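You operate a simulated robot arm through the tools that you are given. There is no shell and no other tool. Be economical: measure what you need, move in short steps, check, and stop when the job is done.

The job below is to be done with a simulated two-armed robot. You get a single attempt, and the scene is never put back.

Task
On the top of the reject shelf, fold the brown cloth in half.
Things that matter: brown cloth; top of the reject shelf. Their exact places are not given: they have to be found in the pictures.

It is judged by the outcome, as a careful person would: the job done as asked, and still so three seconds after it is handed in. It fails if anything else is knocked over, pushed out of place, dropped, spilled or broken. Flat cloth is picked up by pressing the open fingertips on it (5 to 10 N) and closing them slowly along it; thin cloth reads only 2 to 8 mm in the jaws.

Robot
Two 7-joint arms with two-finger parallel grippers on one trunk, on a base that drives. Base frame: it is fixed to the floor where the robot stands at the start and does not move with it; the origin is under the middle of the robot, x ahead of it, y to its left, z up. Units: cm, degrees, N and s.
The left shoulder is at the start at [7, 13.4, 110.1], the right one opposite. With the tool pointing down near the work surface each hand reaches from about 10 to 64 cm from the robot's upright axis, wherever it stands, measured 20 degrees to its own side. Places, roughly: top of the reject shelf [50, 0, 80]. Payload 1.57 kg a hand.
The tool frame of a hand sits at the grasp point between the pads (the TCP): z along the fingers, y along the line on which they close. The tips reach 3 cm beyond it. The gripper opens to 8 cm. The fingers are 1.7 cm wide and 1.2 cm thick; the gripper's body (4 by 8.2 cm) begins 8 cm behind the TCP.
Orientation is that of the tool frame in the base frame, as a unit quaternion [x, y, z, w]. With the fingers straight down and closing along the base's y, the tool's x points along the base's -x, its y along +y and its z along -z.

Tools
- The arms move only by the tool play_rows. It takes "left_increments", "right_increments" or both (then of equal length, played together; a hand with none holds still); each is a list of rows, each a list of 7 numbers: the opening in per cent of the stroke, from 0 (shut) to 100 (fully open), then the shift along the tool's x, y, z in mm, then the turn, a rotation vector about the tool's x, y, z in degrees. In form: [[hand, x, y, z, wx, wy, wz], ...]. A call has 1 to 12 rows; each row is the pose to reach, as a shift and turn from the pose commanded when the call began, along the tool's axes at that moment. A row lasts 0.2 s, in which the tool goes at most 5 cm and 8.6 degrees; a call with a longer step from one row to the next is refused whole, and so is a gripper value outside its range. A pose out of reach is approached as far as the arm can. The call stops where the force on the tool passes 40 N (or 10 N more than at its start, if that is more) or the arm is blocked; 0.2 s more then pass. The fingers move at their own pace (about 15.3 cm/s each) and stop on an object; they squeeze with about 43 N. The grip force told is the motor's: it shows also when the fingers shut on nothing. Time passes only in rows, and 0.2 s behind the last, so rows that repeat a pose let the fingers close. It gives the time, the measured TCP pose, the force on the tool (base axes), the opening and the grip force at its end, in the units of the frame above (readings bear some noise).
- Cameras (640 x 400 px; columns grow to the right, rows downward): "scene" is now at [12.19, -0.18, 130.12]; the picture's right is [-0.03, -1.00, 0.00], its down [-0.82, 0.02, -0.58] and it looks along [0.58, -0.02, -0.82] (base axes); focal length 266 px, centre (320, 200). "left" rides on the left gripper at [7.2, 0.7, -12.2] in its tool frame; the picture's right is [-0.09, 1.00, 0.00], its down [-0.84, -0.08, -0.54] and it looks along [-0.54, -0.05, 0.84] (tool axes); focal length 238 px, centre (320, 200). "right" rides on the right gripper at [7.2, -0.7, -12.2] in its tool frame; the picture's right is [0.09, 1.00, 0.00], its down [-0.84, 0.08, -0.54] and it looks along [-0.54, 0.05, 0.84] (tool axes); focal length 238 px, centre (320, 200).
- grab_frame(camera): a new picture of that camera. The clock stands still meanwhile.
- raise_lower(by): slides the trunk up (or, below 0, down) by that many cm; the arms and the scene camera ride with it, the base frame stays. It gives what a move gives, with no picture.
- drive_base(legs): drives the robot by 1 to 6 legs, each [ahead, left, turn to the left] in cm, cm and degrees, along the robot's own axes; the way and the turn of a leg run together, so that a leg with both is an arc; at most 150 cm and 180 degrees a leg. The arms and the cameras ride along, it lands a little off, and it stops where it bumps. It gives what a move gives.
- head_to(pan, tilt): turns the head with the scene camera to pan (to the left, within 86 degrees either way) and tilt (down, from -29 to 69), counted from straight ahead of the robot. It gives what a move gives.
- locate(camera, pixels): for up to 12 pixels [column, row] of the newest picture of that camera ("zoom" is the newest enlarged one), the place [x, y, z] in the base frame of the surface seen there, good to about 0.3 cm. The clock stands still meanwhile.
- zoom(camera, box): a new picture of the part [left, top, right, bottom] of that camera's present view, enlarged. The clock stands still meanwhile.
- close_job(): hands the job in; it is judged then, once.

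Go step by step. Measure first, check grasps and placings, and put right what went wrong. The budget is 80 turns and 78 pictures, counting those below and the enlarged ones. Unless the task says otherwise, let go and move clear before handing in.

The tools are called after ">>>" by a JSON object that holds its "method" and its "body". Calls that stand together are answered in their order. play_rows: Moves the arms, as the interface text tells. Its arguments: {"type":"object","properties":{"left_increments":{"type":"array"},"right_increments":{"type":"array"}},"required":[]} The other tools are called the same way: raise_lower (by) slides the trunk up or down; drive_base (legs) drives the base; head_to (pan, tilt) turns the head that bears the scene camera; grab_frame (camera) takes a picture; locate (camera, pixels) gives the place of the surface under pixels of a picture; zoom (camera, box) takes an enlarged picture of a part of a camera's view; close_job () hands the job in.

At the start:

```text
t: 0.0
left_position: [43.16, 19.11, 102.7]
left_orientation: [0.001, 1.0, 0.0, -0.001]
left_ft_force: [-1.5, 0.1, 1.2]
left_finger_gap: 7.97
left_finger_force: 0.1
right_position: [42.29, -20.05, 100.32]
right_orientation: [0.001, 1.0, 0.001, 0.001]
right_ft_force: [-0.7, 0.5, 0.2]
right_finger_gap: 7.96
right_finger_force: 0.1
trunk travel left (down, up): [-67.5, 26.5]
robot x, y, heading: [0.16, -0.03, 0.1]
head pan, tilt: [-1.5, 54.8]
```

scene: 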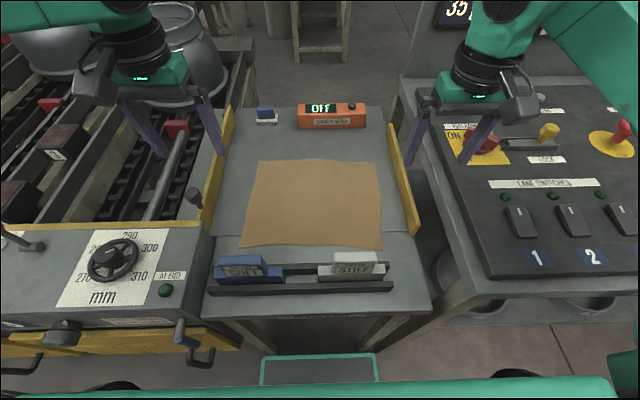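
right: 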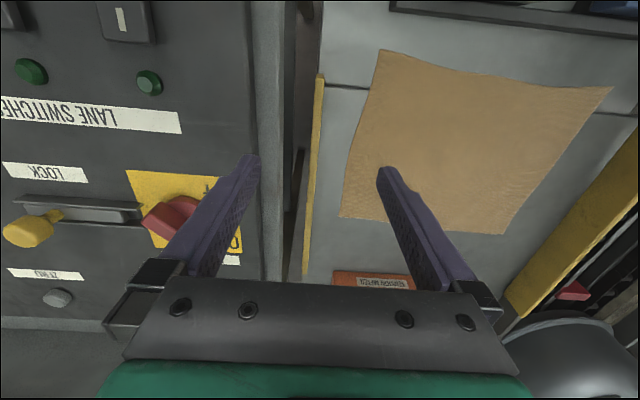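
left: 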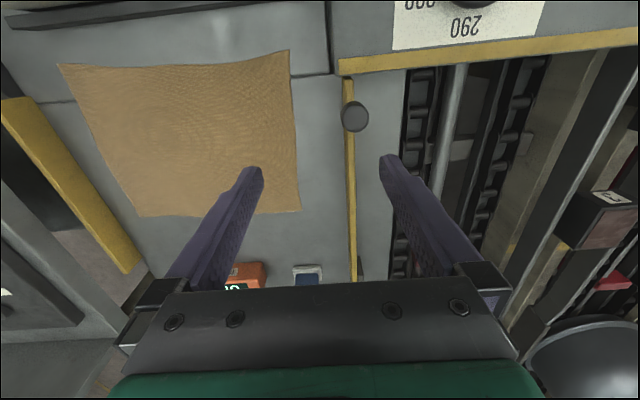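

The brown cloth lies flat on the shelf, with corners near (258,161), (379,163), (382,249), (240,246) in the scene picture. I'll measure these, the rails and the surrounding objects.

>>> {"method": "locate", "body": {"camera": "scene", "pixels": [[259, 162], [378, 165], [380, 247], [243, 244], [320, 205], [320, 150], [222, 185], [402, 180], [330, 115], [265, 114], [250, 262], [355, 258]]}}

>>> {"method": "zoom", "body": {"camera": "scene", "box": [200, 90, 440, 300]}}

```text
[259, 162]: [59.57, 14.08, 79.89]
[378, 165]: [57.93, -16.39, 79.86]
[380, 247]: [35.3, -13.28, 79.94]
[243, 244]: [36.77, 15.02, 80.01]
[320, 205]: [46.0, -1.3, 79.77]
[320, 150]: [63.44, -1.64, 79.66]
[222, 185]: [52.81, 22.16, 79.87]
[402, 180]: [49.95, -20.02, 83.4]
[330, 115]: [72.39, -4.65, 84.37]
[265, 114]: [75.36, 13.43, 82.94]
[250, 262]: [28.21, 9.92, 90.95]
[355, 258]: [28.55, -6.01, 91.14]
```

```text
1.90 times, centred on (320, 195) of scene
```

zoom: 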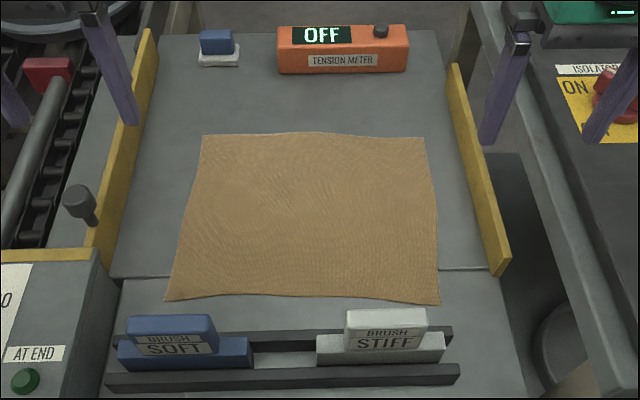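

The cloth is about 30 cm (y) by 23 cm (x), at z≈79.8. The brushes near the front edge read tall (z≈91), so I'll measure the rack to see how much clearance the hands have there.

>>> {"method": "locate", "body": {"camera": "scene", "pixels": [[300, 265], [300, 272], [300, 288], [250, 270], [240, 257], [350, 254], [355, 270], [374, 255], [300, 255], [388, 266], [300, 246], [219, 262]]}}

>>> {"method": "grab_frame", "body": {"camera": "left"}}

```text
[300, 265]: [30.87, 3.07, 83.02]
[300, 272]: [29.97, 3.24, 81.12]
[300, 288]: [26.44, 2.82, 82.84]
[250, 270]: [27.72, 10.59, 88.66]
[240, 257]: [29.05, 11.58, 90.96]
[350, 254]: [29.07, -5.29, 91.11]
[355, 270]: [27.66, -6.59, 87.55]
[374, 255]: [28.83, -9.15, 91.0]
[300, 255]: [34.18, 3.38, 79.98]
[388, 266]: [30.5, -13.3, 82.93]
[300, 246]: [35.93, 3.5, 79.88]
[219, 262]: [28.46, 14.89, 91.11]
```

```text
73 pictures are left
```

left: 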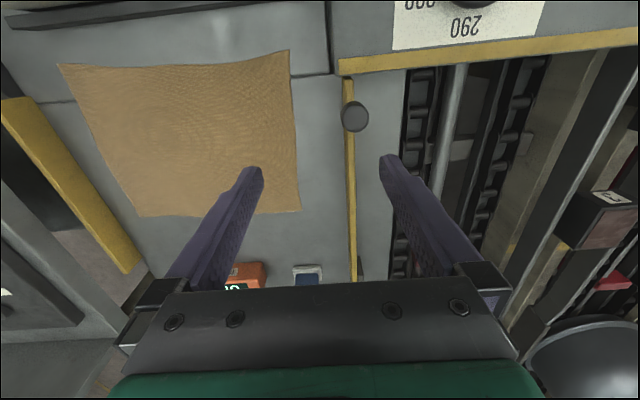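

Brush tops reach z≈91 at x≤29.5, so I'll pinch the far corners, away from the brushes, and fold the far edge towards me. First I'll bring both hands above the far edge with the jaws at 40 %, tips about 3 cm above the cloth.

>>> {"method": "play_rows", "body": {"left_increments": [[40, -26, -13, 28, 0, 0, 0], [40, -52, -26, 56, 0, 0, 0], [40, -77, -39, 84, 0, 0, 0], [40, -103, -52, 111, 0, 0, 0], [40, -128, -65, 139, 0, 0, 0], [40, -154, -78, 167, 0, 0, 0], [40, -154, -78, 167, 0, 0, 0]], "right_increments": [[40, -25, 11, 24, 0, 0, 0], [40, -49, 22, 48, 0, 0, 0], [40, -74, 33, 72, 0, 0, 0], [40, -98, 43, 95, 0, 0, 0], [40, -123, 54, 119, 0, 0, 0], [40, -147, 65, 143, 0, 0, 0], [40, -147, 65, 143, 0, 0, 0]]}}

>>> {"method": "grab_frame", "body": {"camera": "left"}}

>>> {"method": "grab_frame", "body": {"camera": "right"}}

>>> {"method": "grab_frame", "body": {"camera": "scene"}}

```text
t: 1.6
left_position: [51.66, 15.85, 88.35]
left_orientation: [0.001, 1.0, -0.001, 0.001]
left_ft_force: [-0.3, 0.6, -0.5]
left_finger_gap: 3.2
left_finger_force: 0.0
left hand out of reach, approached as far as the arm can: row 4, 5, 6, 7
right_position: [56.88, -13.5, 85.96]
right_orientation: [0.0, 1.0, 0.001, 0.0]
right_ft_force: [0.4, 0.2, 0.0]
right_finger_gap: 3.2
right_finger_force: 0.0
trunk travel left (down, up): [-67.5, 26.5]
robot x, y, heading: [-0.04, -0.14, 0.1]
head pan, tilt: [-1.5, 54.8]
```

```text
72 pictures are left
```

left: 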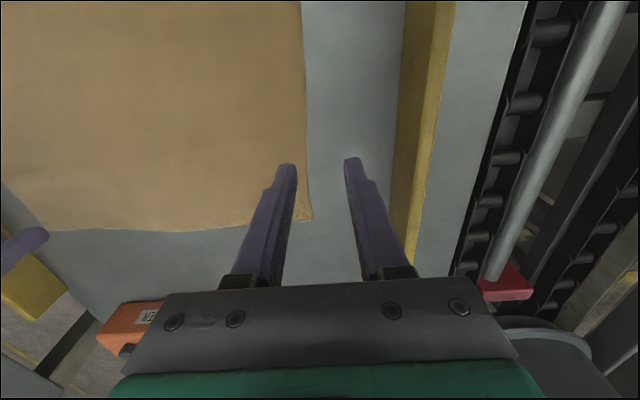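

```text
71 pictures are left
```

right: 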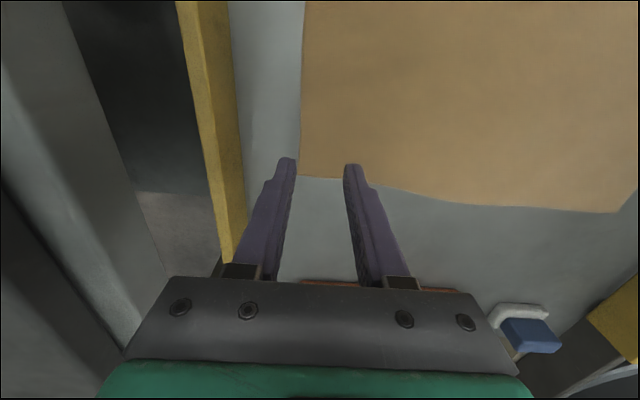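

```text
70 pictures are left
```

scene: 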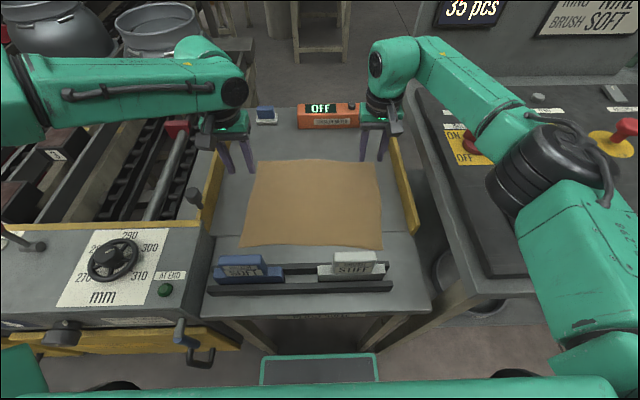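

The right hand is in place (56.9, -13.5), but the left stopped short at (51.7, 15.9, 88.4). I'll raise nothing yet and just retry, to see whether it makes its way there.

>>> {"method": "play_rows", "body": {"left_increments": [[40, 0, 0, 0, 0, 0, 0], [40, 0, 0, 0, 0, 0, 0], [40, 0, 0, 0, 0, 0, 0]]}}

```text
t: 2.4
left_position: [51.82, 15.95, 88.31]
left_orientation: [0.001, 1.0, 0.001, 0.0]
left_ft_force: [-0.2, -0.3, 0.1]
left_finger_gap: 3.18
left_finger_force: 0.0
right_position: [56.98, -13.59, 85.91]
right_orientation: [0.0, 1.0, 0.0, -0.001]
right_ft_force: [0.1, 0.7, -1.2]
right_finger_gap: 3.21
right_finger_force: 0.0
trunk travel left (down, up): [-67.5, 26.5]
robot x, y, heading: [-0.05, -0.3, -0.0]
head pan, tilt: [-1.5, 54.8]
```

The command stayed at the reached pose, so the elbow is limiting the left arm. I'll try another path: up and inward first, then forward.

>>> {"method": "play_rows", "body": {"left_increments": [[40, 20, -10, -40, 0, 0, 0], [40, 20, -46, -60, 0, 0, 0], [40, -10, -46, -80, 0, 0, 0], [40, -40, -46, -80, 0, 0, 0], [40, -68, -46, -80, 0, 0, 0], [40, -68, -46, -80, 0, 0, 0]]}}

>>> {"method": "locate", "body": {"camera": "scene", "pixels": [[320, 358], [320, 372], [320, 335], [320, 300], [265, 380], [320, 312]]}}

```text
t: 3.8
left_position: [52.77, 15.28, 96.34]
left_orientation: [0.001, 1.0, 0.001, 0.001]
left_ft_force: [0.4, -1.0, 0.2]
left_finger_gap: 3.21
left_finger_force: 0.0
left hand out of reach, approached as far as the arm can: row 3, 4, 5, 6
right_position: [56.77, -13.48, 85.91]
right_orientation: [0.0, 1.0, 0.0, 0.0]
right_ft_force: [-0.9, 0.3, 0.0]
right_finger_gap: 3.2
right_finger_force: 0.1
trunk travel left (down, up): [-67.5, 26.5]
robot x, y, heading: [-0.06, 0.21, -0.1]
head pan, tilt: [-1.5, 54.8]
```

```text
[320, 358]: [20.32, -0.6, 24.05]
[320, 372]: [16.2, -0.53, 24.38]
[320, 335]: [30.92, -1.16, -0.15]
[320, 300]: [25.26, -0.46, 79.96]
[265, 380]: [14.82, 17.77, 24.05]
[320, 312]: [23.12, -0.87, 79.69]
```

The left arm is limited by its elbow posture (elbow far out to the left). I'll pull it back and inward to let the elbow come in, then go forward again with a small yaw.

>>> {"method": "play_rows", "body": {"left_increments": [[40, 40, -20, 0, 0, 0, 0], [40, 80, -40, 0, 0, 0, 0], [40, 120, -60, 0, 0, 0, 0], [40, 120, -60, 0, 0, 0, 0], [40, 80, -55, 0, 0, 0, 0], [40, 40, -50, 0, 0, 0, 0], [40, 0, -45, 0, 0, 0, 0], [40, -30, -40, 0, 0, 0, 0], [40, -58, -40, 0, 0, 0, 0], [40, -58, -40, 0, 0, 0, 0]]}}

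>>> {"method": "grab_frame", "body": {"camera": "scene"}}

```text
t: 6.0
left_position: [52.77, 15.0, 96.86]
left_orientation: [0.001, 1.0, 0.001, 0.0]
left_ft_force: [-0.5, -0.7, -0.8]
left_finger_gap: 3.21
left_finger_force: 0.0
left hand out of reach, approached as far as the arm can: row 7, 8, 9, 10
right_position: [56.88, -13.49, 85.86]
right_orientation: [0.0, 1.0, 0.001, 0.0]
right_ft_force: [0.4, -0.4, 0.2]
right_finger_gap: 3.19
right_finger_force: 0.0
trunk travel left (down, up): [-67.5, 26.5]
robot x, y, heading: [-0.24, -0.25, -0.1]
head pan, tilt: [-1.5, 54.8]
```

```text
69 pictures are left
```

scene: 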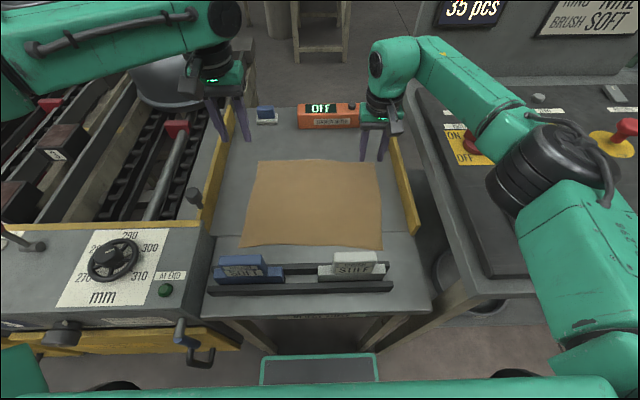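

Same limit again. I'll test whether yawing the left hand frees it.

>>> {"method": "play_rows", "body": {"left_increments": [[40, 0, 0, 0, 0, 0, -8], [40, 0, 0, 0, 0, 0, -16], [40, 0, 0, 0, 0, 0, -24], [40, 0, 0, 0, 0, 0, -30], [40, -30, -20, 0, 0, 0, -30], [40, -58, -37, 0, 0, 0, -30], [40, -58, -37, 0, 0, 0, -30]]}}

```text
t: 7.6
left_position: [52.61, 14.96, 96.67]
left_orientation: [-0.259, 0.966, 0.0, 0.001]
left_ft_force: [0.0, -0.1, 0.8]
left_finger_gap: 3.23
left_finger_force: 0.0
left hand out of reach, approached as far as the arm can: row 5, 6, 7
right_position: [57.01, -13.58, 85.77]
right_orientation: [-0.001, 1.0, 0.001, 0.001]
right_ft_force: [-0.5, -0.2, 0.6]
right_finger_gap: 3.2
right_finger_force: 0.0
trunk travel left (down, up): [-67.5, 26.5]
robot x, y, heading: [-0.18, -0.29, 0.1]
head pan, tilt: [-1.5, 54.8]
```

Yaw makes no difference. Driving the base a few cm forward is the clean fix, so I'll look down at what stands in front of the base.

>>> {"method": "play_rows", "body": {"left_increments": [[40, 0, 0, 0, 0, 0, 8], [40, 0, 0, 0, 0, 0, 16], [40, 0, 0, 0, 0, 0, 24], [40, 0, 0, 0, 0, 0, 30], [40, 0, 0, 0, 0, 0, 30]], "right_increments": [[40, 0, 0, -30, 0, 0, 0], [40, 0, 0, -60, 0, 0, 0], [40, 0, 0, -90, 0, 0, 0], [40, 0, 0, -90, 0, 0, 0], [40, 0, 0, -90, 0, 0, 0]]}}

>>> {"method": "head_to", "body": {"pan": 0, "tilt": 69}}

>>> {"method": "grab_frame", "body": {"camera": "scene"}}

```text
t: 8.8
left_position: [52.66, 15.05, 96.51]
left_orientation: [0.001, 1.0, 0.001, 0.001]
left_ft_force: [-0.4, -0.8, 0.3]
left_finger_gap: 3.21
left_finger_force: 0.0
right_position: [57.05, -13.45, 95.09]
right_orientation: [0.0, 1.0, 0.001, 0.0]
right_ft_force: [-0.1, -0.7, -0.9]
right_finger_gap: 3.19
right_finger_force: 0.0
trunk travel left (down, up): [-67.5, 26.5]
robot x, y, heading: [0.2, 0.05, -0.0]
head pan, tilt: [-1.5, 54.8]
```

```text
t: 9.6
left_position: [52.51, 15.0, 96.57]
left_orientation: [0.001, 1.0, 0.0, 0.0]
left_ft_force: [0.1, 0.3, 0.7]
left_finger_gap: 3.21
left_finger_force: 0.1
right_position: [57.11, -13.59, 95.07]
right_orientation: [-0.001, 1.0, 0.0, 0.0]
right_ft_force: [0.1, 0.1, -0.3]
right_finger_gap: 3.23
right_finger_force: 0.0
trunk travel left (down, up): [-67.5, 26.5]
robot x, y, heading: [-0.1, 0.2, 0.2]
head pan, tilt: [0.0, 68.8]
```

```text
68 pictures are left
```

scene: 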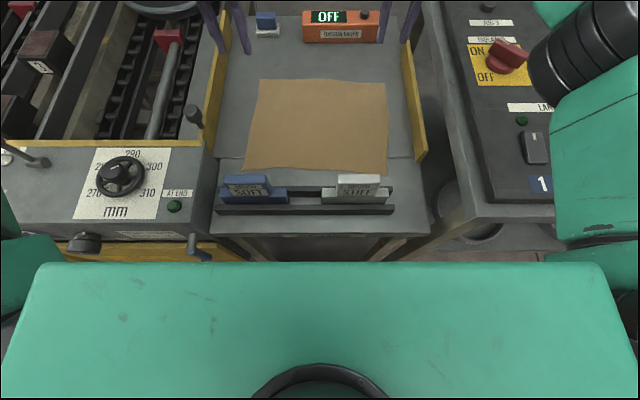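

The trunk's front edge (320,265) sits close to the shelf front (320,236) in this view. I'll measure the gap and the handles that project at (200,250) and (85,243).

>>> {"method": "locate", "body": {"camera": "scene", "pixels": [[320, 268], [320, 236], [200, 252], [85, 244], [320, 255], [60, 268], [580, 268], [45, 350], [235, 240], [400, 245], [505, 210], [600, 255]]}}

```text
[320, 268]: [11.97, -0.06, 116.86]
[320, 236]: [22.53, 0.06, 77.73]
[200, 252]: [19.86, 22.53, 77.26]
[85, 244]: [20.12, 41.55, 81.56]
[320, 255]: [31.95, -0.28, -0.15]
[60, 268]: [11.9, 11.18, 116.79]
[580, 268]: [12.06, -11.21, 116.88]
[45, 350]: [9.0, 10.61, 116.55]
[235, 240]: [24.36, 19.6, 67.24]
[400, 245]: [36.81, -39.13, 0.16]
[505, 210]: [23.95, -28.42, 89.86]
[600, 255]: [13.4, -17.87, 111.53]
```

The trunk has about 8 cm of room to the handle at (200,252). I'll check the low part of the base against the shelf legs before driving.

>>> {"method": "head_to", "body": {"pan": 0, "tilt": 55}}

>>> {"method": "zoom", "body": {"camera": "scene", "box": [160, 280, 480, 400]}}

```text
t: 10.3
left_position: [52.49, 14.95, 96.53]
left_orientation: [0.001, 1.0, 0.0, 0.0]
left_ft_force: [0.0, 0.3, 0.1]
left_finger_gap: 3.19
left_finger_force: 0.0
right_position: [57.16, -13.5, 95.08]
right_orientation: [0.0, 1.0, 0.0, 0.0]
right_ft_force: [0.0, -0.7, 0.3]
right_finger_gap: 3.19
right_finger_force: 0.0
trunk travel left (down, up): [-67.5, 26.5]
robot x, y, heading: [-0.0, 0.08, 0.2]
head pan, tilt: [0.0, 55.0]
```

```text
2.00 times, centred on (320, 340) of scene
```

zoom: 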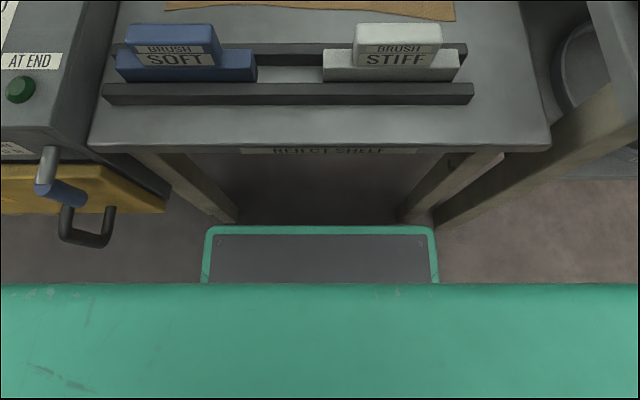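

>>> {"method": "locate", "body": {"camera": "zoom", "pixels": [[233, 205], [215, 195], [408, 210], [415, 200], [235, 215], [405, 215], [210, 230], [430, 230], [320, 229], [85, 240], [320, 215], [440, 220]]}}

```text
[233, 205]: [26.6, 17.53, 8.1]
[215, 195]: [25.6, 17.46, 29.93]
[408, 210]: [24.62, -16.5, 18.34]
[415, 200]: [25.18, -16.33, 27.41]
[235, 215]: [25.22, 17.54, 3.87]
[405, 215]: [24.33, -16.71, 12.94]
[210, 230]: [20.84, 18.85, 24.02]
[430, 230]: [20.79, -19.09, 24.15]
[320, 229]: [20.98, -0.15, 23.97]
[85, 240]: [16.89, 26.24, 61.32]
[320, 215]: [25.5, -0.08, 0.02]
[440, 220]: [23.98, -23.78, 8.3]
```

The shelf legs stand only about 3 cm ahead of the base, so driving forward is no good. The stated reach is largest 20° to the side, so I'll send the left hand out and high first, then sweep it inward.

>>> {"method": "play_rows", "body": {"left_increments": [[40, 0, 20, -40, 0, 0, 0], [40, 0, 50, -70, 0, 0, 0], [40, -10, 80, -80, 0, 0, 0], [40, -40, 80, -80, 0, 0, 0], [40, -60, 80, -80, 0, 0, 0], [40, -60, 45, -80, 0, 0, 0], [40, -60, 10, -80, 0, 0, 0], [40, -60, -20, -80, 0, 0, 0], [40, -60, -37, -80, 0, 0, 0], [40, -60, -37, -80, 0, 0, 0]]}}

>>> {"method": "grab_frame", "body": {"camera": "scene"}}

```text
t: 12.5
left_position: [52.3, 15.38, 102.73]
left_orientation: [0.0, 1.0, -0.001, 0.0]
left_ft_force: [0.0, -0.2, -0.2]
left_finger_gap: 3.22
left_finger_force: 0.1
left hand out of reach, approached as far as the arm can: row 4, 5, 6, 7, 8, 9, 10
right_position: [57.2, -13.5, 95.1]
right_orientation: [0.0, 1.0, 0.001, 0.0]
right_ft_force: [-0.5, -1.0, -0.9]
right_finger_gap: 3.19
right_finger_force: 0.1
trunk travel left (down, up): [-67.5, 26.5]
robot x, y, heading: [-0.11, -0.34, -0.0]
head pan, tilt: [0.0, 55.0]
```

```text
66 pictures are left
```

scene: 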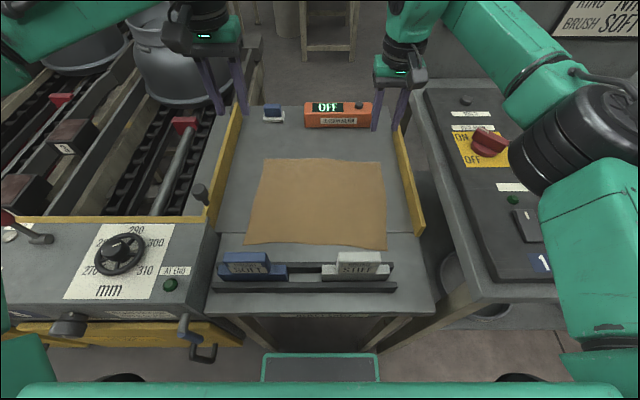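

Still stuck at x≈52.5. Tilting the fingertips about 20° outward keeps the wrist further back, so I'll try that for the extra reach.

>>> {"method": "play_rows", "body": {"left_increments": [[40, 0, 0, 0, 0, -8, 0], [40, 0, 0, 0, 0, -16, 0], [40, -10, -10, 20, 0, -22, 0], [40, -35, -25, 50, 0, -22, 0], [40, -60, -40, 80, 0, -22, 0], [40, -60, -40, 110, 0, -22, 0], [40, -60, -40, 110, 0, -22, 0]]}}

```text
t: 14.1
left_position: [57.45, 11.98, 92.3]
left_orientation: [0.001, 0.982, 0.0, 0.191]
left_ft_force: [-0.5, -0.2, -0.5]
left_finger_gap: 3.21
left_finger_force: 0.1
left hand out of reach, approached as far as the arm can: row 5, 6, 7
right_position: [57.16, -13.56, 95.1]
right_orientation: [0.0, 1.0, 0.001, 0.001]
right_ft_force: [0.2, -0.5, 0.1]
right_finger_gap: 3.19
right_finger_force: 0.1
trunk travel left (down, up): [-67.5, 26.5]
robot x, y, heading: [0.12, -0.14, -0.2]
head pan, tilt: [0.0, 55.0]
```

That works: the tilted hand reaches x=57.5. I'll add 8° more tilt, lower it to just above the cloth, and bring the right hand down as well.

>>> {"method": "play_rows", "body": {"left_increments": [[40, 8, -2, 15, 0, -4, 0], [40, 15, -4, 30, 0, -8, 0], [40, 23, -6, 46, 0, -8, 0], [40, 31, -7, 61, 0, -8, 0], [40, 31, -7, 61, 0, -8, 0]], "right_increments": [[40, 0, 0, 25, 0, 0, 0], [40, 0, 0, 50, 0, 0, 0], [40, 0, 0, 75, 0, 0, 0], [40, 0, 0, 95, 0, 0, 0], [40, 0, 0, 95, 0, 0, 0]]}}

>>> {"method": "grab_frame", "body": {"camera": "left"}}

>>> {"method": "grab_frame", "body": {"camera": "right"}}

```text
t: 15.3
left_position: [56.54, 11.99, 86.03]
left_orientation: [0.0, 0.966, 0.001, 0.259]
left_ft_force: [0.4, 0.1, 0.7]
left_finger_gap: 3.21
left_finger_force: 0.0
left hand out of reach, approached as far as the arm can: row 4, 5
right_position: [56.89, -13.41, 85.53]
right_orientation: [0.0, 1.0, 0.0, -0.001]
right_ft_force: [0.5, 0.9, -0.2]
right_finger_gap: 3.2
right_finger_force: 0.2
trunk travel left (down, up): [-67.5, 26.5]
robot x, y, heading: [0.04, 0.22, -0.1]
head pan, tilt: [0.0, 55.0]
```

```text
65 pictures are left
```

left: 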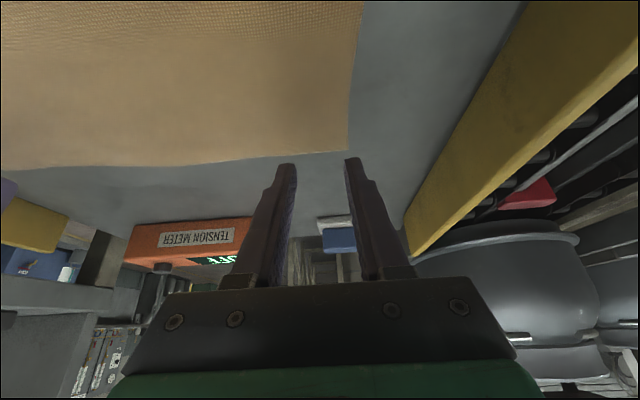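

```text
64 pictures are left
```

right: 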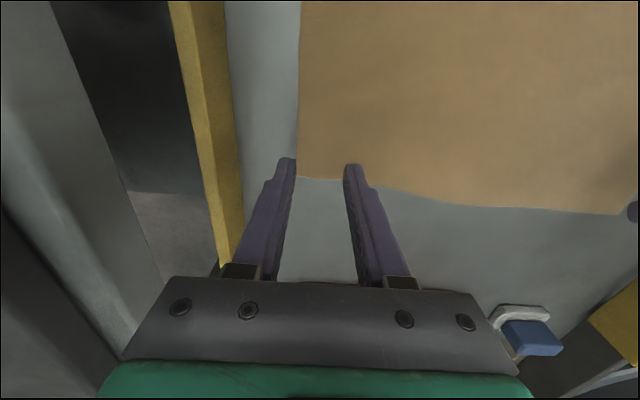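

I'll measure the far corners in the hand cameras: left at (347,150) and right at (299,176), plus edge points.

>>> {"method": "locate", "body": {"camera": "left", "pixels": [[345, 148], [320, 150], [280, 152], [200, 158]]}}

>>> {"method": "locate", "body": {"camera": "right", "pixels": [[300, 174], [325, 176], [380, 187], [450, 199], [610, 210]]}}

```text
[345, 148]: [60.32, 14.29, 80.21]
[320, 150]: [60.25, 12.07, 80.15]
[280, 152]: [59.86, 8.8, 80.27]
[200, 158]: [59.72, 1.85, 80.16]
```

```text
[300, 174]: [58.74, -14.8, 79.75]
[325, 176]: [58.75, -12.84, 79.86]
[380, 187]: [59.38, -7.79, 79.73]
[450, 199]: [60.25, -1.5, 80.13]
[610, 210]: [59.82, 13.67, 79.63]
```

The far edge runs through (60.2, 12), (60.2, -1.5) and (58.7, -13), with corners at y≈14.3 and -14.9. I'll narrow both jaws to 30 %, shift them slightly inward, tilt the left a bit more and hover 1.5 cm up.

>>> {"method": "play_rows", "body": {"left_increments": [[30, 0, 0, 0, 0, -4, 0], [30, 0, 0, 0, 0, -8, 0], [30, 3, -3, 10, 0, -8, 0], [30, 5, -5, 20, 0, -8, 0], [30, 5, -5, 20, 0, -8, 0]], "right_increments": [[30, -3, 5, 0, 0, 0, 0], [30, -7, 10, 0, 0, 0, 0], [30, -7, 14, 7, 0, 0, 0], [30, -7, 14, 15, 0, 0, 0], [30, -7, 14, 15, 0, 0, 0]]}}

>>> {"method": "grab_frame", "body": {"camera": "left"}}

>>> {"method": "grab_frame", "body": {"camera": "right"}}

```text
t: 16.5
left_position: [56.38, 12.29, 84.75]
left_orientation: [0.0, 0.946, 0.0, 0.325]
left_ft_force: [0.1, 0.1, 0.6]
left_finger_gap: 2.41
left_finger_force: 0.1
left hand out of reach, approached as far as the arm can: row 3, 4, 5
right_position: [57.77, -12.06, 84.11]
right_orientation: [0.001, 1.0, 0.0, -0.001]
right_ft_force: [0.1, -0.4, 0.3]
right_finger_gap: 2.4
right_finger_force: 0.1
trunk travel left (down, up): [-67.5, 26.5]
robot x, y, heading: [0.08, -0.16, -0.2]
head pan, tilt: [0.0, 55.0]
```

```text
63 pictures are left
```

left: 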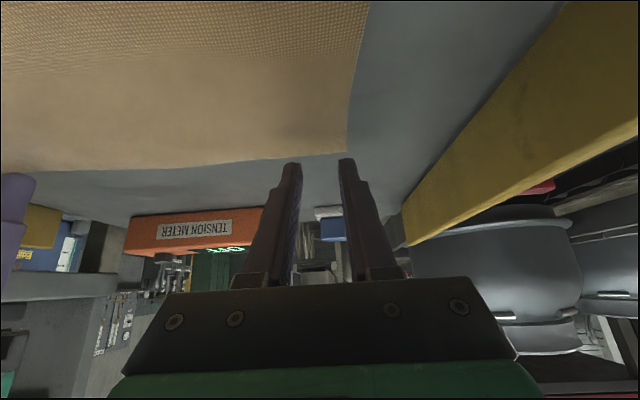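

```text
62 pictures are left
```

right: 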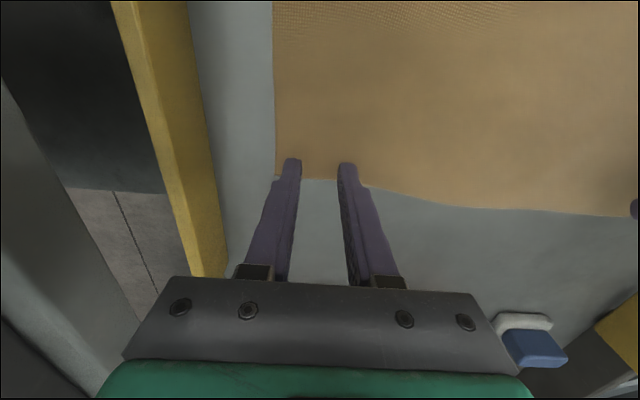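

The left is again at its limit, with tips at about x=58.2, which is still on the cloth roughly 1 cm inside the edge. I'll lower it straight down with a touch of back-off, moving only the left.

>>> {"method": "play_rows", "body": {"left_increments": [[30, 4, -2, 4, 0, 0, 0], [30, 8, -4, 8, 0, 0, 0], [30, 13, -5, 14, 0, 0, 0], [30, 13, -5, 14, 0, 0, 0]]}}

```text
t: 17.5
left_position: [55.49, 12.63, 83.56]
left_orientation: [0.001, 0.946, -0.001, 0.325]
left_ft_force: [0.9, -0.5, 0.3]
left_finger_gap: 2.38
left_finger_force: 0.0
left hand out of reach, approached as far as the arm can: row 1, 2, 3, 4
right_position: [57.76, -12.13, 84.08]
right_orientation: [0.0, 1.0, 0.0, 0.0]
right_ft_force: [-0.4, -0.1, -0.3]
right_finger_gap: 2.39
right_finger_force: 0.2
trunk travel left (down, up): [-67.5, 26.5]
robot x, y, heading: [0.22, -0.18, -0.1]
head pan, tilt: [0.0, 55.0]
```

Lowering only pulls the left hand back, so this is a joint-limit branch with the elbow high and out, unlike the right arm. I'll draw the left hand up, back and outward to change the elbow posture, undoing the tilt on the way, and then look.

>>> {"method": "play_rows", "body": {"left_increments": [[40, 0, 0, -40, 0, 8, 0], [40, 0, 0, -80, 0, 16, 0], [40, 20, 10, -120, 0, 24, 0], [40, 50, 30, -150, 0, 32, 0], [40, 80, 50, -170, 0, 38, 0], [40, 115, 75, -170, 0, 38, 0], [40, 150, 100, -170, 0, 38, 0], [40, 185, 120, -160, 0, 38, 0], [40, 220, 130, -130, 0, 38, 0], [40, 255, 135, -100, 0, 38, 0], [40, 255, 135, -100, 0, 38, 0]]}}

>>> {"method": "head_to", "body": {"pan": 40, "tilt": 45}}

>>> {"method": "grab_frame", "body": {"camera": "scene"}}

```text
t: 19.1
left_position: [35.73, 21.0, 90.06]
left_orientation: [0.005, 1.0, -0.005, 0.02]
left_ft_force: [-9.5, -1.5, 15.9]
left_finger_gap: 3.07
left_finger_force: 0.1
left hand out of reach, approached as far as the arm can: row 7
right_position: [57.5, -12.13, 84.17]
right_orientation: [0.0, 1.0, 0.0, 0.002]
right_ft_force: [0.1, 0.5, -0.4]
right_finger_gap: 2.37
right_finger_force: 0.0
trunk travel left (down, up): [-67.5, 26.5]
robot x, y, heading: [0.13, 0.02, -0.0]
head pan, tilt: [0.0, 55.0]
stopped in row 7 (left hand): the force on the tool passed its limit (the readings are from after the stop); the commanded pose is now the measured one
```

```text
t: 20.1
left_position: [35.77, 20.95, 90.06]
left_orientation: [0.005, 1.0, -0.003, 0.02]
left_ft_force: [-7.4, -1.7, 16.1]
left_finger_gap: 3.05
left_finger_force: 0.1
right_position: [57.51, -12.2, 84.11]
right_orientation: [0.0, 1.0, 0.001, 0.001]
right_ft_force: [0.9, -0.1, -0.1]
right_finger_gap: 2.39
right_finger_force: 0.0
trunk travel left (down, up): [-67.5, 26.5]
robot x, y, heading: [-0.09, 0.02, -0.1]
head pan, tilt: [40.0, 45.0]
```

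```text
61 pictures are left
```

scene: 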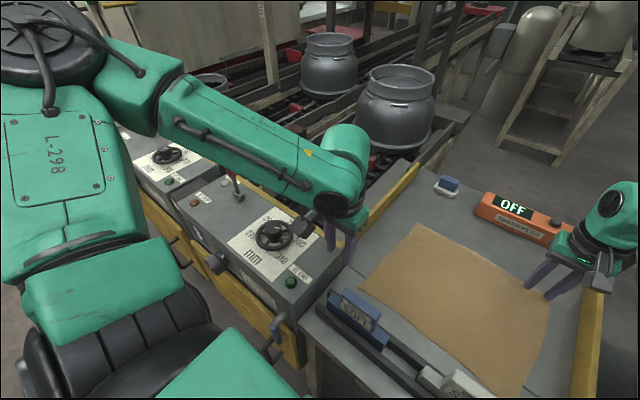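

My mistake: the tool was tilted, so the back-shift also went down and the left hand touched something near (35.7, 21, tips at about z 87). I'll lift straight up at once and look.

>>> {"method": "play_rows", "body": {"left_increments": [[40, 0, 0, -20, 0, 0, 0], [40, 0, 0, -60, 0, 0, 0], [40, 0, 0, -100, 0, 0, 0], [40, 0, 0, -130, 0, 0, 0], [40, 0, 0, -130, 0, 0, 0]]}}

>>> {"method": "grab_frame", "body": {"camera": "scene"}}

>>> {"method": "grab_frame", "body": {"camera": "left"}}

```text
t: 21.3
left_position: [35.45, 21.03, 102.9]
left_orientation: [0.004, 1.0, -0.005, 0.018]
left_ft_force: [0.9, -0.4, 0.3]
left_finger_gap: 3.23
left_finger_force: 0.2
right_position: [57.75, -12.07, 84.03]
right_orientation: [0.0, 1.0, 0.0, 0.0]
right_ft_force: [0.6, 0.2, 0.0]
right_finger_gap: 2.4
right_finger_force: 0.0
trunk travel left (down, up): [-67.5, 26.5]
robot x, y, heading: [-0.01, 0.43, 0.3]
head pan, tilt: [40.0, 45.0]
```

```text
60 pictures are left
```

scene: 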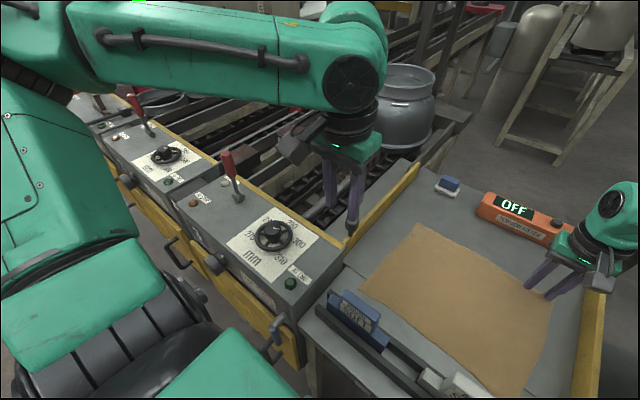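

```text
59 pictures are left
```

left: 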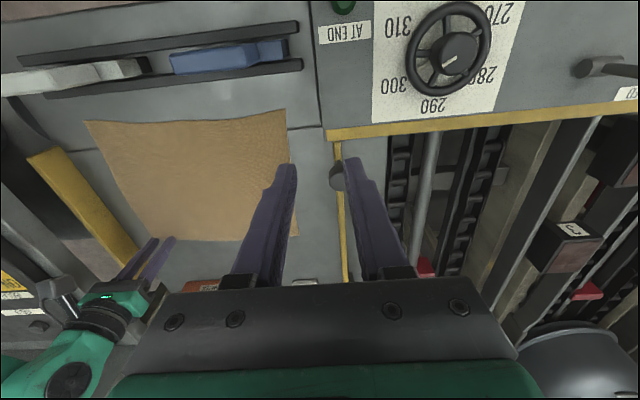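

The lift cleared it. The knob at (337,175) in the left view still stands, and nothing looks displaced. I'll compare with the right arm's posture to see which elbow shape reaches far.

>>> {"method": "head_to", "body": {"pan": -40, "tilt": 45}}

>>> {"method": "grab_frame", "body": {"camera": "scene"}}

```text
t: 22.9
left_position: [35.45, 21.25, 102.86]
left_orientation: [0.005, 1.0, -0.005, 0.019]
left_ft_force: [1.2, 0.4, -0.7]
left_finger_gap: 3.2
left_finger_force: 0.2
right_position: [57.62, -12.09, 84.11]
right_orientation: [0.0, 1.0, 0.0, -0.001]
right_ft_force: [-0.4, 0.3, -0.6]
right_finger_gap: 2.41
right_finger_force: 0.1
trunk travel left (down, up): [-67.5, 26.5]
robot x, y, heading: [-0.1, -0.12, -0.0]
head pan, tilt: [-40.0, 45.0]
```

```text
58 pictures are left
```

scene: 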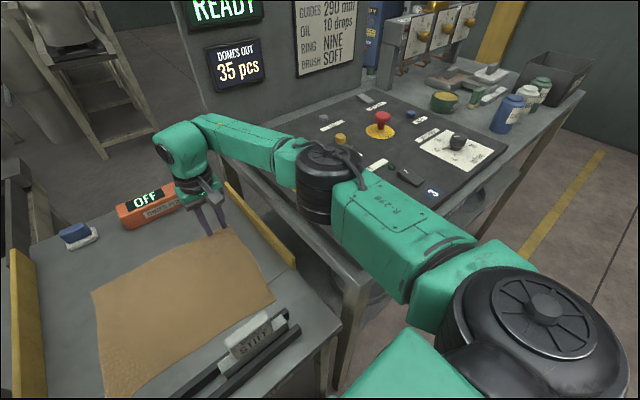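

The right arm reaches with its upper arm pointing forward; the left has its upper arm out sideways. I'll stretch the left arm outward at about 45° and high over the conveyor, so that the elbow straightens, then swing it round to the front.

>>> {"method": "play_rows", "body": {"left_increments": [[40, -15, 45, -15, 0, 2, 0], [40, -30, 90, -35, 0, 2, 0], [40, -45, 135, -45, 0, 2, 0], [40, -60, 180, -50, 0, 2, 0], [40, -75, 225, -50, 0, 2, 0], [40, -85, 270, -50, 0, 2, 0], [40, -95, 310, -50, 0, 2, 0], [40, -95, 310, -50, 0, 2, 0]]}}

>>> {"method": "head_to", "body": {"pan": 40, "tilt": 40}}

>>> {"method": "grab_frame", "body": {"camera": "scene"}}

```text
refused: row 2 steps farther than a row can; nothing moved
```

```text
t: 24.4
left_position: [35.42, 21.08, 102.99]
left_orientation: [0.004, 1.0, -0.004, 0.019]
left_ft_force: [1.0, 0.2, -0.5]
left_finger_gap: 3.19
left_finger_force: 0.1
right_position: [57.81, -11.94, 84.05]
right_orientation: [0.0, 1.0, -0.001, 0.001]
right_ft_force: [0.6, -0.3, 0.0]
right_finger_gap: 2.41
right_finger_force: 0.1
trunk travel left (down, up): [-67.5, 26.5]
robot x, y, heading: [0.05, -0.43, -0.0]
head pan, tilt: [40.0, 40.0]
```

```text
57 pictures are left
```

scene: 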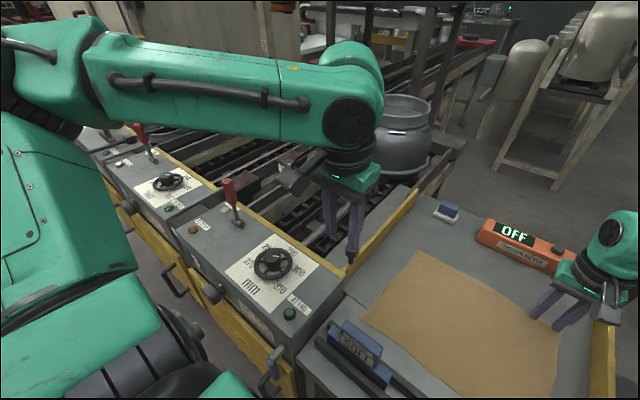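

A row was too long, so I'll use smaller steps, go a little higher, and check the pot's height.

>>> {"method": "locate", "body": {"camera": "scene", "pixels": [[400, 97], [420, 130], [230, 185], [60, 60], [290, 165], [385, 150]]}}

>>> {"method": "play_rows", "body": {"left_increments": [[40, -10, 30, -20, 0, 2, 0], [40, -20, 65, -40, 0, 2, 0], [40, -30, 105, -60, 0, 2, 0], [40, -40, 145, -70, 0, 2, 0], [40, -50, 185, -70, 0, 2, 0], [40, -60, 225, -70, 0, 2, 0], [40, -70, 265, -70, 0, 2, 0], [40, -80, 300, -70, 0, 2, 0], [40, -80, 300, -70, 0, 2, 0]]}}

>>> {"method": "grab_frame", "body": {"camera": "scene"}}

```text
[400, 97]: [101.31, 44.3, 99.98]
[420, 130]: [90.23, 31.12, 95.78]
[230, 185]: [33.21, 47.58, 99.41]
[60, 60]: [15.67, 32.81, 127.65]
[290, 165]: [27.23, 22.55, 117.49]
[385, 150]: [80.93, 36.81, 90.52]
```

```text
t: 26.4
left_position: [43.52, 51.27, 109.93]
left_orientation: [0.005, 1.0, -0.004, 0.0]
left_ft_force: [-0.8, 0.2, 0.6]
left_finger_gap: 3.21
left_finger_force: 0.0
right_position: [57.79, -12.03, 84.07]
right_orientation: [0.0, 1.0, 0.001, 0.0]
right_ft_force: [0.0, 0.6, 0.3]
right_finger_gap: 2.38
right_finger_force: 0.0
trunk travel left (down, up): [-67.5, 26.5]
robot x, y, heading: [-0.32, 0.05, 0.2]
head pan, tilt: [40.0, 40.0]
```

```text
56 pictures are left
```

scene: 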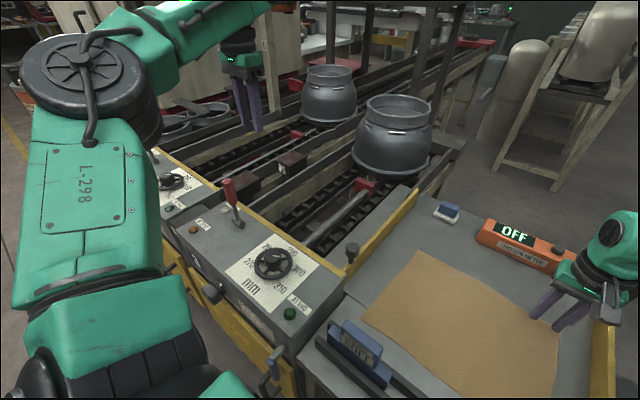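

It reached (43.5, 51.3) easily. I'll stretch it a bit further outward to straighten the elbow, then swing along an arc to the front, all high.

>>> {"method": "play_rows", "body": {"left_increments": [[40, -25, 25, 0, 0, 0, 0], [40, -50, 50, 0, 0, 0, 0], [40, -75, 75, 0, 0, 0, 0], [40, -90, 90, 0, 0, 0, 0], [40, -110, 45, 0, 0, 0, 0], [40, -125, 0, 0, 0, 0, 0], [40, -135, -40, 0, 0, 0, 0], [40, -140, -85, 0, 0, 0, 0], [40, -145, -130, 0, 0, 0, 0], [40, -145, -170, 0, 0, 0, 0], [40, -145, -170, 0, 0, 0, 0]]}}

>>> {"method": "grab_frame", "body": {"camera": "scene"}}

```text
t: 28.8
left_position: [55.28, 33.85, 108.82]
left_orientation: [0.005, 1.0, -0.006, 0.001]
left_ft_force: [-0.2, -0.3, -0.7]
left_finger_gap: 3.2
left_finger_force: 0.1
left hand out of reach, approached as far as the arm can: row 1, 2, 3, 4, 5, 6, 7, 8, 9, 10, 11
right_position: [57.76, -11.98, 84.13]
right_orientation: [0.0, 1.0, 0.0, 0.0]
right_ft_force: [0.2, -0.2, 1.0]
right_finger_gap: 2.41
right_finger_force: 0.1
trunk travel left (down, up): [-67.5, 26.5]
robot x, y, heading: [-0.26, -0.15, -0.1]
head pan, tilt: [40.0, 40.0]
```

```text
55 pictures are left
```

scene: 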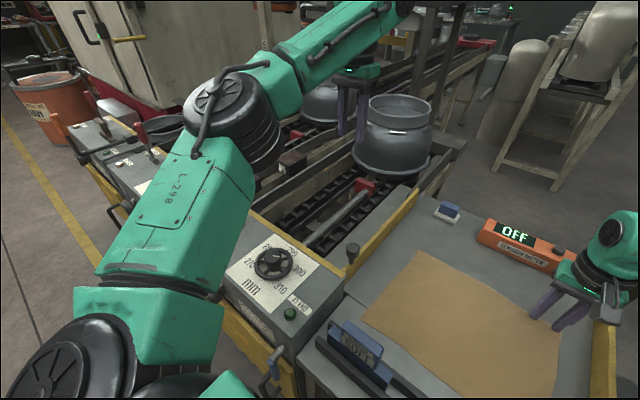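

Now the upper arm points forward like the right one. I'll continue the swing inward over the shelf at the same height, then descend.

>>> {"method": "play_rows", "body": {"left_increments": [[40, -5, -40, 0, 0, 0, 0], [40, -10, -80, 0, 0, 0, 0], [40, -15, -120, 0, 0, 0, 0], [40, -20, -160, 0, 0, 0, 0], [40, -24, -195, 20, 0, 0, 0], [40, -24, -222, 50, 0, 0, 0], [40, -24, -222, 95, 0, 0, 0], [40, -24, -222, 140, 0, 0, 0], [40, -24, -222, 180, 0, 0, 0], [40, -24, -222, 220, 0, 0, 0], [40, -24, -222, 220, 0, 0, 0]]}}

>>> {"method": "head_to", "body": {"pan": 0, "tilt": 55}}

>>> {"method": "grab_frame", "body": {"camera": "scene"}}

```text
t: 31.2
left_position: [51.66, 15.18, 89.06]
left_orientation: [0.005, 1.0, -0.004, 0.001]
left_ft_force: [-0.5, 0.4, -0.1]
left_finger_gap: 3.2
left_finger_force: 0.0
left hand out of reach, approached as far as the arm can: row 1, 2, 3, 4, 5, 6, 7, 8, 9, 10, 11
right_position: [57.74, -12.17, 84.01]
right_orientation: [-0.001, 1.0, -0.001, 0.0]
right_ft_force: [0.7, -0.5, -0.6]
right_finger_gap: 2.42
right_finger_force: 0.0
trunk travel left (down, up): [-67.5, 26.5]
robot x, y, heading: [0.12, -0.14, -0.1]
head pan, tilt: [40.0, 40.0]
```

```text
t: 32.2
left_position: [51.79, 15.23, 88.96]
left_orientation: [0.004, 1.0, -0.006, 0.002]
left_ft_force: [0.8, 0.2, -0.6]
left_finger_gap: 3.22
left_finger_force: 0.0
right_position: [57.77, -12.05, 83.99]
right_orientation: [0.0, 1.0, 0.001, 0.0]
right_ft_force: [0.3, 0.4, 0.4]
right_finger_gap: 2.4
right_finger_force: 0.1
trunk travel left (down, up): [-67.5, 26.5]
robot x, y, heading: [-0.15, -0.02, -0.2]
head pan, tilt: [0.0, 55.0]
```

```text
54 pictures are left
```

scene: 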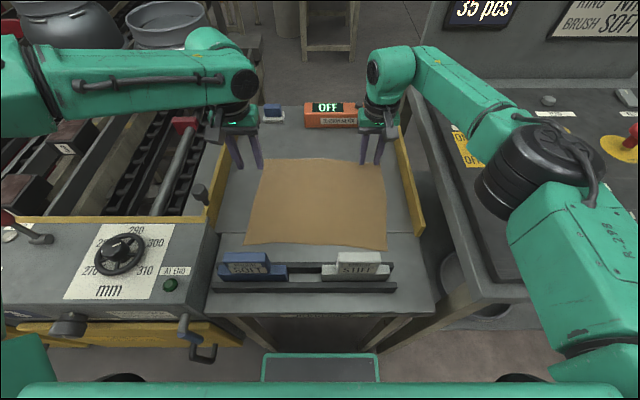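

It slid back to the same branch because the commands were beyond reach and the arm slipped. I'll restretch outward and then come in with points kept within reach.

>>> {"method": "play_rows", "body": {"left_increments": [[40, 0, 0, -45, 0, 0, 0], [40, 0, 0, -90, 0, 0, 0], [40, 10, 30, -125, 0, 0, 0], [40, 20, 70, -145, 0, 0, 0], [40, 30, 110, -160, 0, 0, 0], [40, 40, 150, -180, 0, 0, 0], [40, 50, 195, -200, 0, 0, 0], [40, 60, 240, -200, 0, 0, 0], [40, 70, 285, -200, 0, 0, 0], [40, 80, 325, -200, 0, 0, 0], [40, 80, 360, -200, 0, 0, 0], [40, 80, 360, -200, 0, 0, 0]]}}

>>> {"method": "play_rows", "body": {"left_increments": [[40, -25, 25, 0, 0, 0, 0], [40, -50, 45, 0, 0, 0, 0], [40, -75, 30, 0, 0, 0, 0], [40, -95, 0, 0, 0, 0, 0], [40, -105, -40, 0, 0, 0, 0], [40, -110, -85, 0, 0, 0, 0], [40, -115, -130, 0, 0, 0, 0], [40, -115, -170, 0, 0, 0, 0], [40, -115, -170, 0, 0, 0, 0]]}}

```text
refused: row 7 steps farther than a row can; nothing moved
```

```text
t: 34.2
left_position: [49.35, 11.1, 92.12]
left_orientation: [0.004, 1.0, -0.005, 0.002]
left_ft_force: [-0.4, 0.2, 0.5]
left_finger_gap: 3.21
left_finger_force: 0.0
left hand out of reach, approached as far as the arm can: row 1, 2, 3, 4, 5, 6, 7, 8, 9
right_position: [57.85, -12.02, 84.0]
right_orientation: [0.0, 1.0, 0.0, 0.0]
right_ft_force: [-0.3, -0.5, -0.4]
right_finger_gap: 2.39
right_finger_force: 0.0
trunk travel left (down, up): [-67.5, 26.5]
robot x, y, heading: [0.17, -0.28, 0.1]
head pan, tilt: [0.0, 55.0]
```

The first call was refused for step size and the second ran alone, harmlessly. I'll redo the outward stretch with shorter steps, one call at a time.

>>> {"method": "play_rows", "body": {"left_increments": [[40, 0, 0, -45, 0, 0, 0], [40, 0, 0, -90, 0, 0, 0], [40, 5, 35, -115, 0, 0, 0], [40, 10, 75, -130, 0, 0, 0], [40, 15, 118, -145, 0, 0, 0], [40, 20, 160, -160, 0, 0, 0], [40, 25, 203, -175, 0, 0, 0], [40, 30, 248, -180, 0, 0, 0], [40, 40, 293, -180, 0, 0, 0], [40, 50, 338, -180, 0, 0, 0], [40, 58, 380, -180, 0, 0, 0], [40, 58, 400, -180, 0, 0, 0]]}}

```text
t: 36.9
left_position: [44.27, 51.58, 109.96]
left_orientation: [0.004, 1.0, -0.005, 0.001]
left_ft_force: [0.6, -0.2, -0.1]
left_finger_gap: 3.22
left_finger_force: 0.1
right_position: [57.75, -12.02, 83.97]
right_orientation: [0.0, 1.0, 0.0, -0.001]
right_ft_force: [-0.6, 0.1, 0.7]
right_finger_gap: 2.4
right_finger_force: 0.1
trunk travel left (down, up): [-67.5, 26.5]
robot x, y, heading: [-0.29, -0.28, 0.1]
head pan, tilt: [0.0, 55.0]
```

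It's at (44.3, 51.6) again. I'll repeat the push that brought the upper arm forward before.

>>> {"method": "play_rows", "body": {"left_increments": [[40, -25, 25, 0, 0, 0, 0], [40, -50, 50, 0, 0, 0, 0], [40, -75, 75, 0, 0, 0, 0], [40, -90, 90, 0, 0, 0, 0], [40, -110, 45, 0, 0, 0, 0], [40, -125, 0, 0, 0, 0, 0], [40, -135, -40, 0, 0, 0, 0], [40, -140, -85, 0, 0, 0, 0], [40, -145, -130, 0, 0, 0, 0], [40, -145, -170, 0, 0, 0, 0]]}}

```text
t: 39.0
left_position: [55.14, 34.34, 108.84]
left_orientation: [0.004, 1.0, -0.003, 0.001]
left_ft_force: [-0.5, 0.6, 0.1]
left_finger_gap: 3.18
left_finger_force: 0.1
left hand out of reach, approached as far as the arm can: row 1, 2, 3, 4, 5, 6, 7, 8, 9, 10
right_position: [57.75, -12.17, 84.0]
right_orientation: [0.001, 1.0, 0.001, 0.0]
right_ft_force: [-0.9, 0.3, 1.0]
right_finger_gap: 2.39
right_finger_force: 0.1
trunk travel left (down, up): [-67.5, 26.5]
robot x, y, heading: [-0.21, 0.11, 0.1]
head pan, tilt: [0.0, 55.0]
```

Now I'll back off slightly into reach, come down to z≈99 (more horizontal reach there), and move inward in small in-reach steps.

>>> {"method": "play_rows", "body": {"left_increments": [[40, 20, 0, 20, 0, 0, 0], [40, 20, 0, 60, 0, 0, 0], [40, 20, 0, 95, 0, 0, 0], [40, 15, -30, 95, 0, 0, 0], [40, 10, -60, 95, 0, 0, 0], [40, 5, -90, 95, 0, 0, 0], [40, 0, -120, 95, 0, 0, 0]]}}

>>> {"method": "head_to", "body": {"pan": 35, "tilt": 45}}

>>> {"method": "grab_frame", "body": {"camera": "scene"}}

```text
t: 40.6
left_position: [55.02, 22.51, 99.38]
left_orientation: [0.004, 1.0, -0.005, 0.002]
left_ft_force: [-1.3, -0.2, 0.1]
left_finger_gap: 3.22
left_finger_force: 0.0
right_position: [57.88, -12.19, 84.07]
right_orientation: [0.0, 1.0, 0.001, -0.001]
right_ft_force: [0.3, 0.4, 0.1]
right_finger_gap: 2.41
right_finger_force: 0.1
trunk travel left (down, up): [-67.5, 26.5]
robot x, y, heading: [-0.14, 0.04, -0.1]
head pan, tilt: [0.0, 55.0]
```

```text
t: 41.7
left_position: [54.97, 22.72, 99.32]
left_orientation: [0.004, 1.0, -0.004, 0.001]
left_ft_force: [-0.1, 0.4, 0.3]
left_finger_gap: 3.19
left_finger_force: 0.1
right_position: [57.7, -12.04, 84.01]
right_orientation: [-0.001, 1.0, 0.001, -0.001]
right_ft_force: [0.7, 0.1, 0.3]
right_finger_gap: 2.4
right_finger_force: 0.1
trunk travel left (down, up): [-67.5, 26.5]
robot x, y, heading: [0.17, -0.25, -0.0]
head pan, tilt: [35.0, 45.0]
```

```text
53 pictures are left
```

scene: 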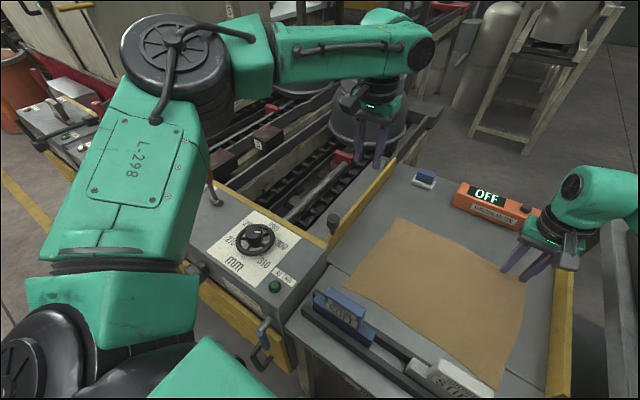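

No limits hit so far. I'll go forward first at this y, which straightens the elbow, and then inward.

>>> {"method": "play_rows", "body": {"left_increments": [[40, -15, 0, 10, 0, 0, 0], [40, -30, 0, 20, 0, 0, 0], [40, -40, 0, 30, 0, 0, 0], [40, -40, -20, 30, 0, 0, 0], [40, -40, -40, 30, 0, 0, 0], [40, -38, -60, 30, 0, 0, 0], [40, -35, -80, 30, 0, 0, 0], [40, -30, -100, 30, 0, 0, 0], [40, -30, -110, 30, 0, 0, 0]]}}

```text
t: 43.7
left_position: [53.06, 15.13, 96.36]
left_orientation: [0.004, 1.0, -0.005, 0.001]
left_ft_force: [0.1, 0.1, 0.7]
left_finger_gap: 3.19
left_finger_force: 0.0
left hand out of reach, approached as far as the arm can: row 2, 3, 4, 5, 6, 7, 8, 9
right_position: [57.77, -12.04, 83.98]
right_orientation: [-0.001, 1.0, 0.0, 0.0]
right_ft_force: [-1.1, 0.8, -0.6]
right_finger_gap: 2.39
right_finger_force: 0.1
trunk travel left (down, up): [-67.5, 26.5]
robot x, y, heading: [0.14, -0.16, -0.2]
head pan, tilt: [35.0, 45.0]
```

The boundary is firm: x≈56 at y=22, 53 at y=15. A small base shift of 5 cm right and 2 cm forward (3.3 cm free to the legs), together with the tilt, gives enough reach. I'll lift the right hand, then drive.

>>> {"method": "play_rows", "body": {"left_increments": [[40, 15, 0, -20, 0, 0, 0], [40, 30, 0, -40, 0, 0, 0], [40, 50, 0, -60, 0, 0, 0], [40, 50, 0, -60, 0, 0, 0]], "right_increments": [[30, 0, 0, -40, 0, 0, 0], [30, 0, 0, -80, 0, 0, 0], [30, 10, 0, -110, 0, 0, 0], [30, 20, 0, -110, 0, 0, 0]]}}

>>> {"method": "drive_base", "body": {"legs": [[0, -5, 0], [2, 0, 0]]}}

```text
t: 44.7
left_position: [48.04, 15.16, 102.45]
left_orientation: [0.004, 1.0, -0.004, 0.001]
left_ft_force: [-0.4, -0.6, -0.6]
left_finger_gap: 3.19
left_finger_force: 0.1
right_position: [55.78, -12.33, 95.08]
right_orientation: [0.001, 1.0, 0.0, -0.001]
right_ft_force: [0.2, -0.7, -0.6]
right_finger_gap: 2.4
right_finger_force: 0.0
trunk travel left (down, up): [-67.5, 26.5]
robot x, y, heading: [-0.52, 0.35, 0.0]
head pan, tilt: [35.0, 45.0]
```

```text
t: 46.0
left_position: [49.31, 10.32, 102.31]
left_orientation: [0.006, 1.0, -0.005, 0.001]
left_ft_force: [0.0, -0.4, -0.2]
left_finger_gap: 3.22
left_finger_force: 0.1
right_position: [57.04, -17.12, 95.16]
right_orientation: [0.001, 1.0, 0.0, 0.001]
right_ft_force: [0.3, 0.0, 0.1]
right_finger_gap: 2.38
right_finger_force: 0.1
trunk travel left (down, up): [-67.5, 26.5]
robot x, y, heading: [1.38, -4.98, -0.1]
head pan, tilt: [35.0, 45.0]
stopped in leg 2: the robot was blocked; the commanded pose is now the measured one
```

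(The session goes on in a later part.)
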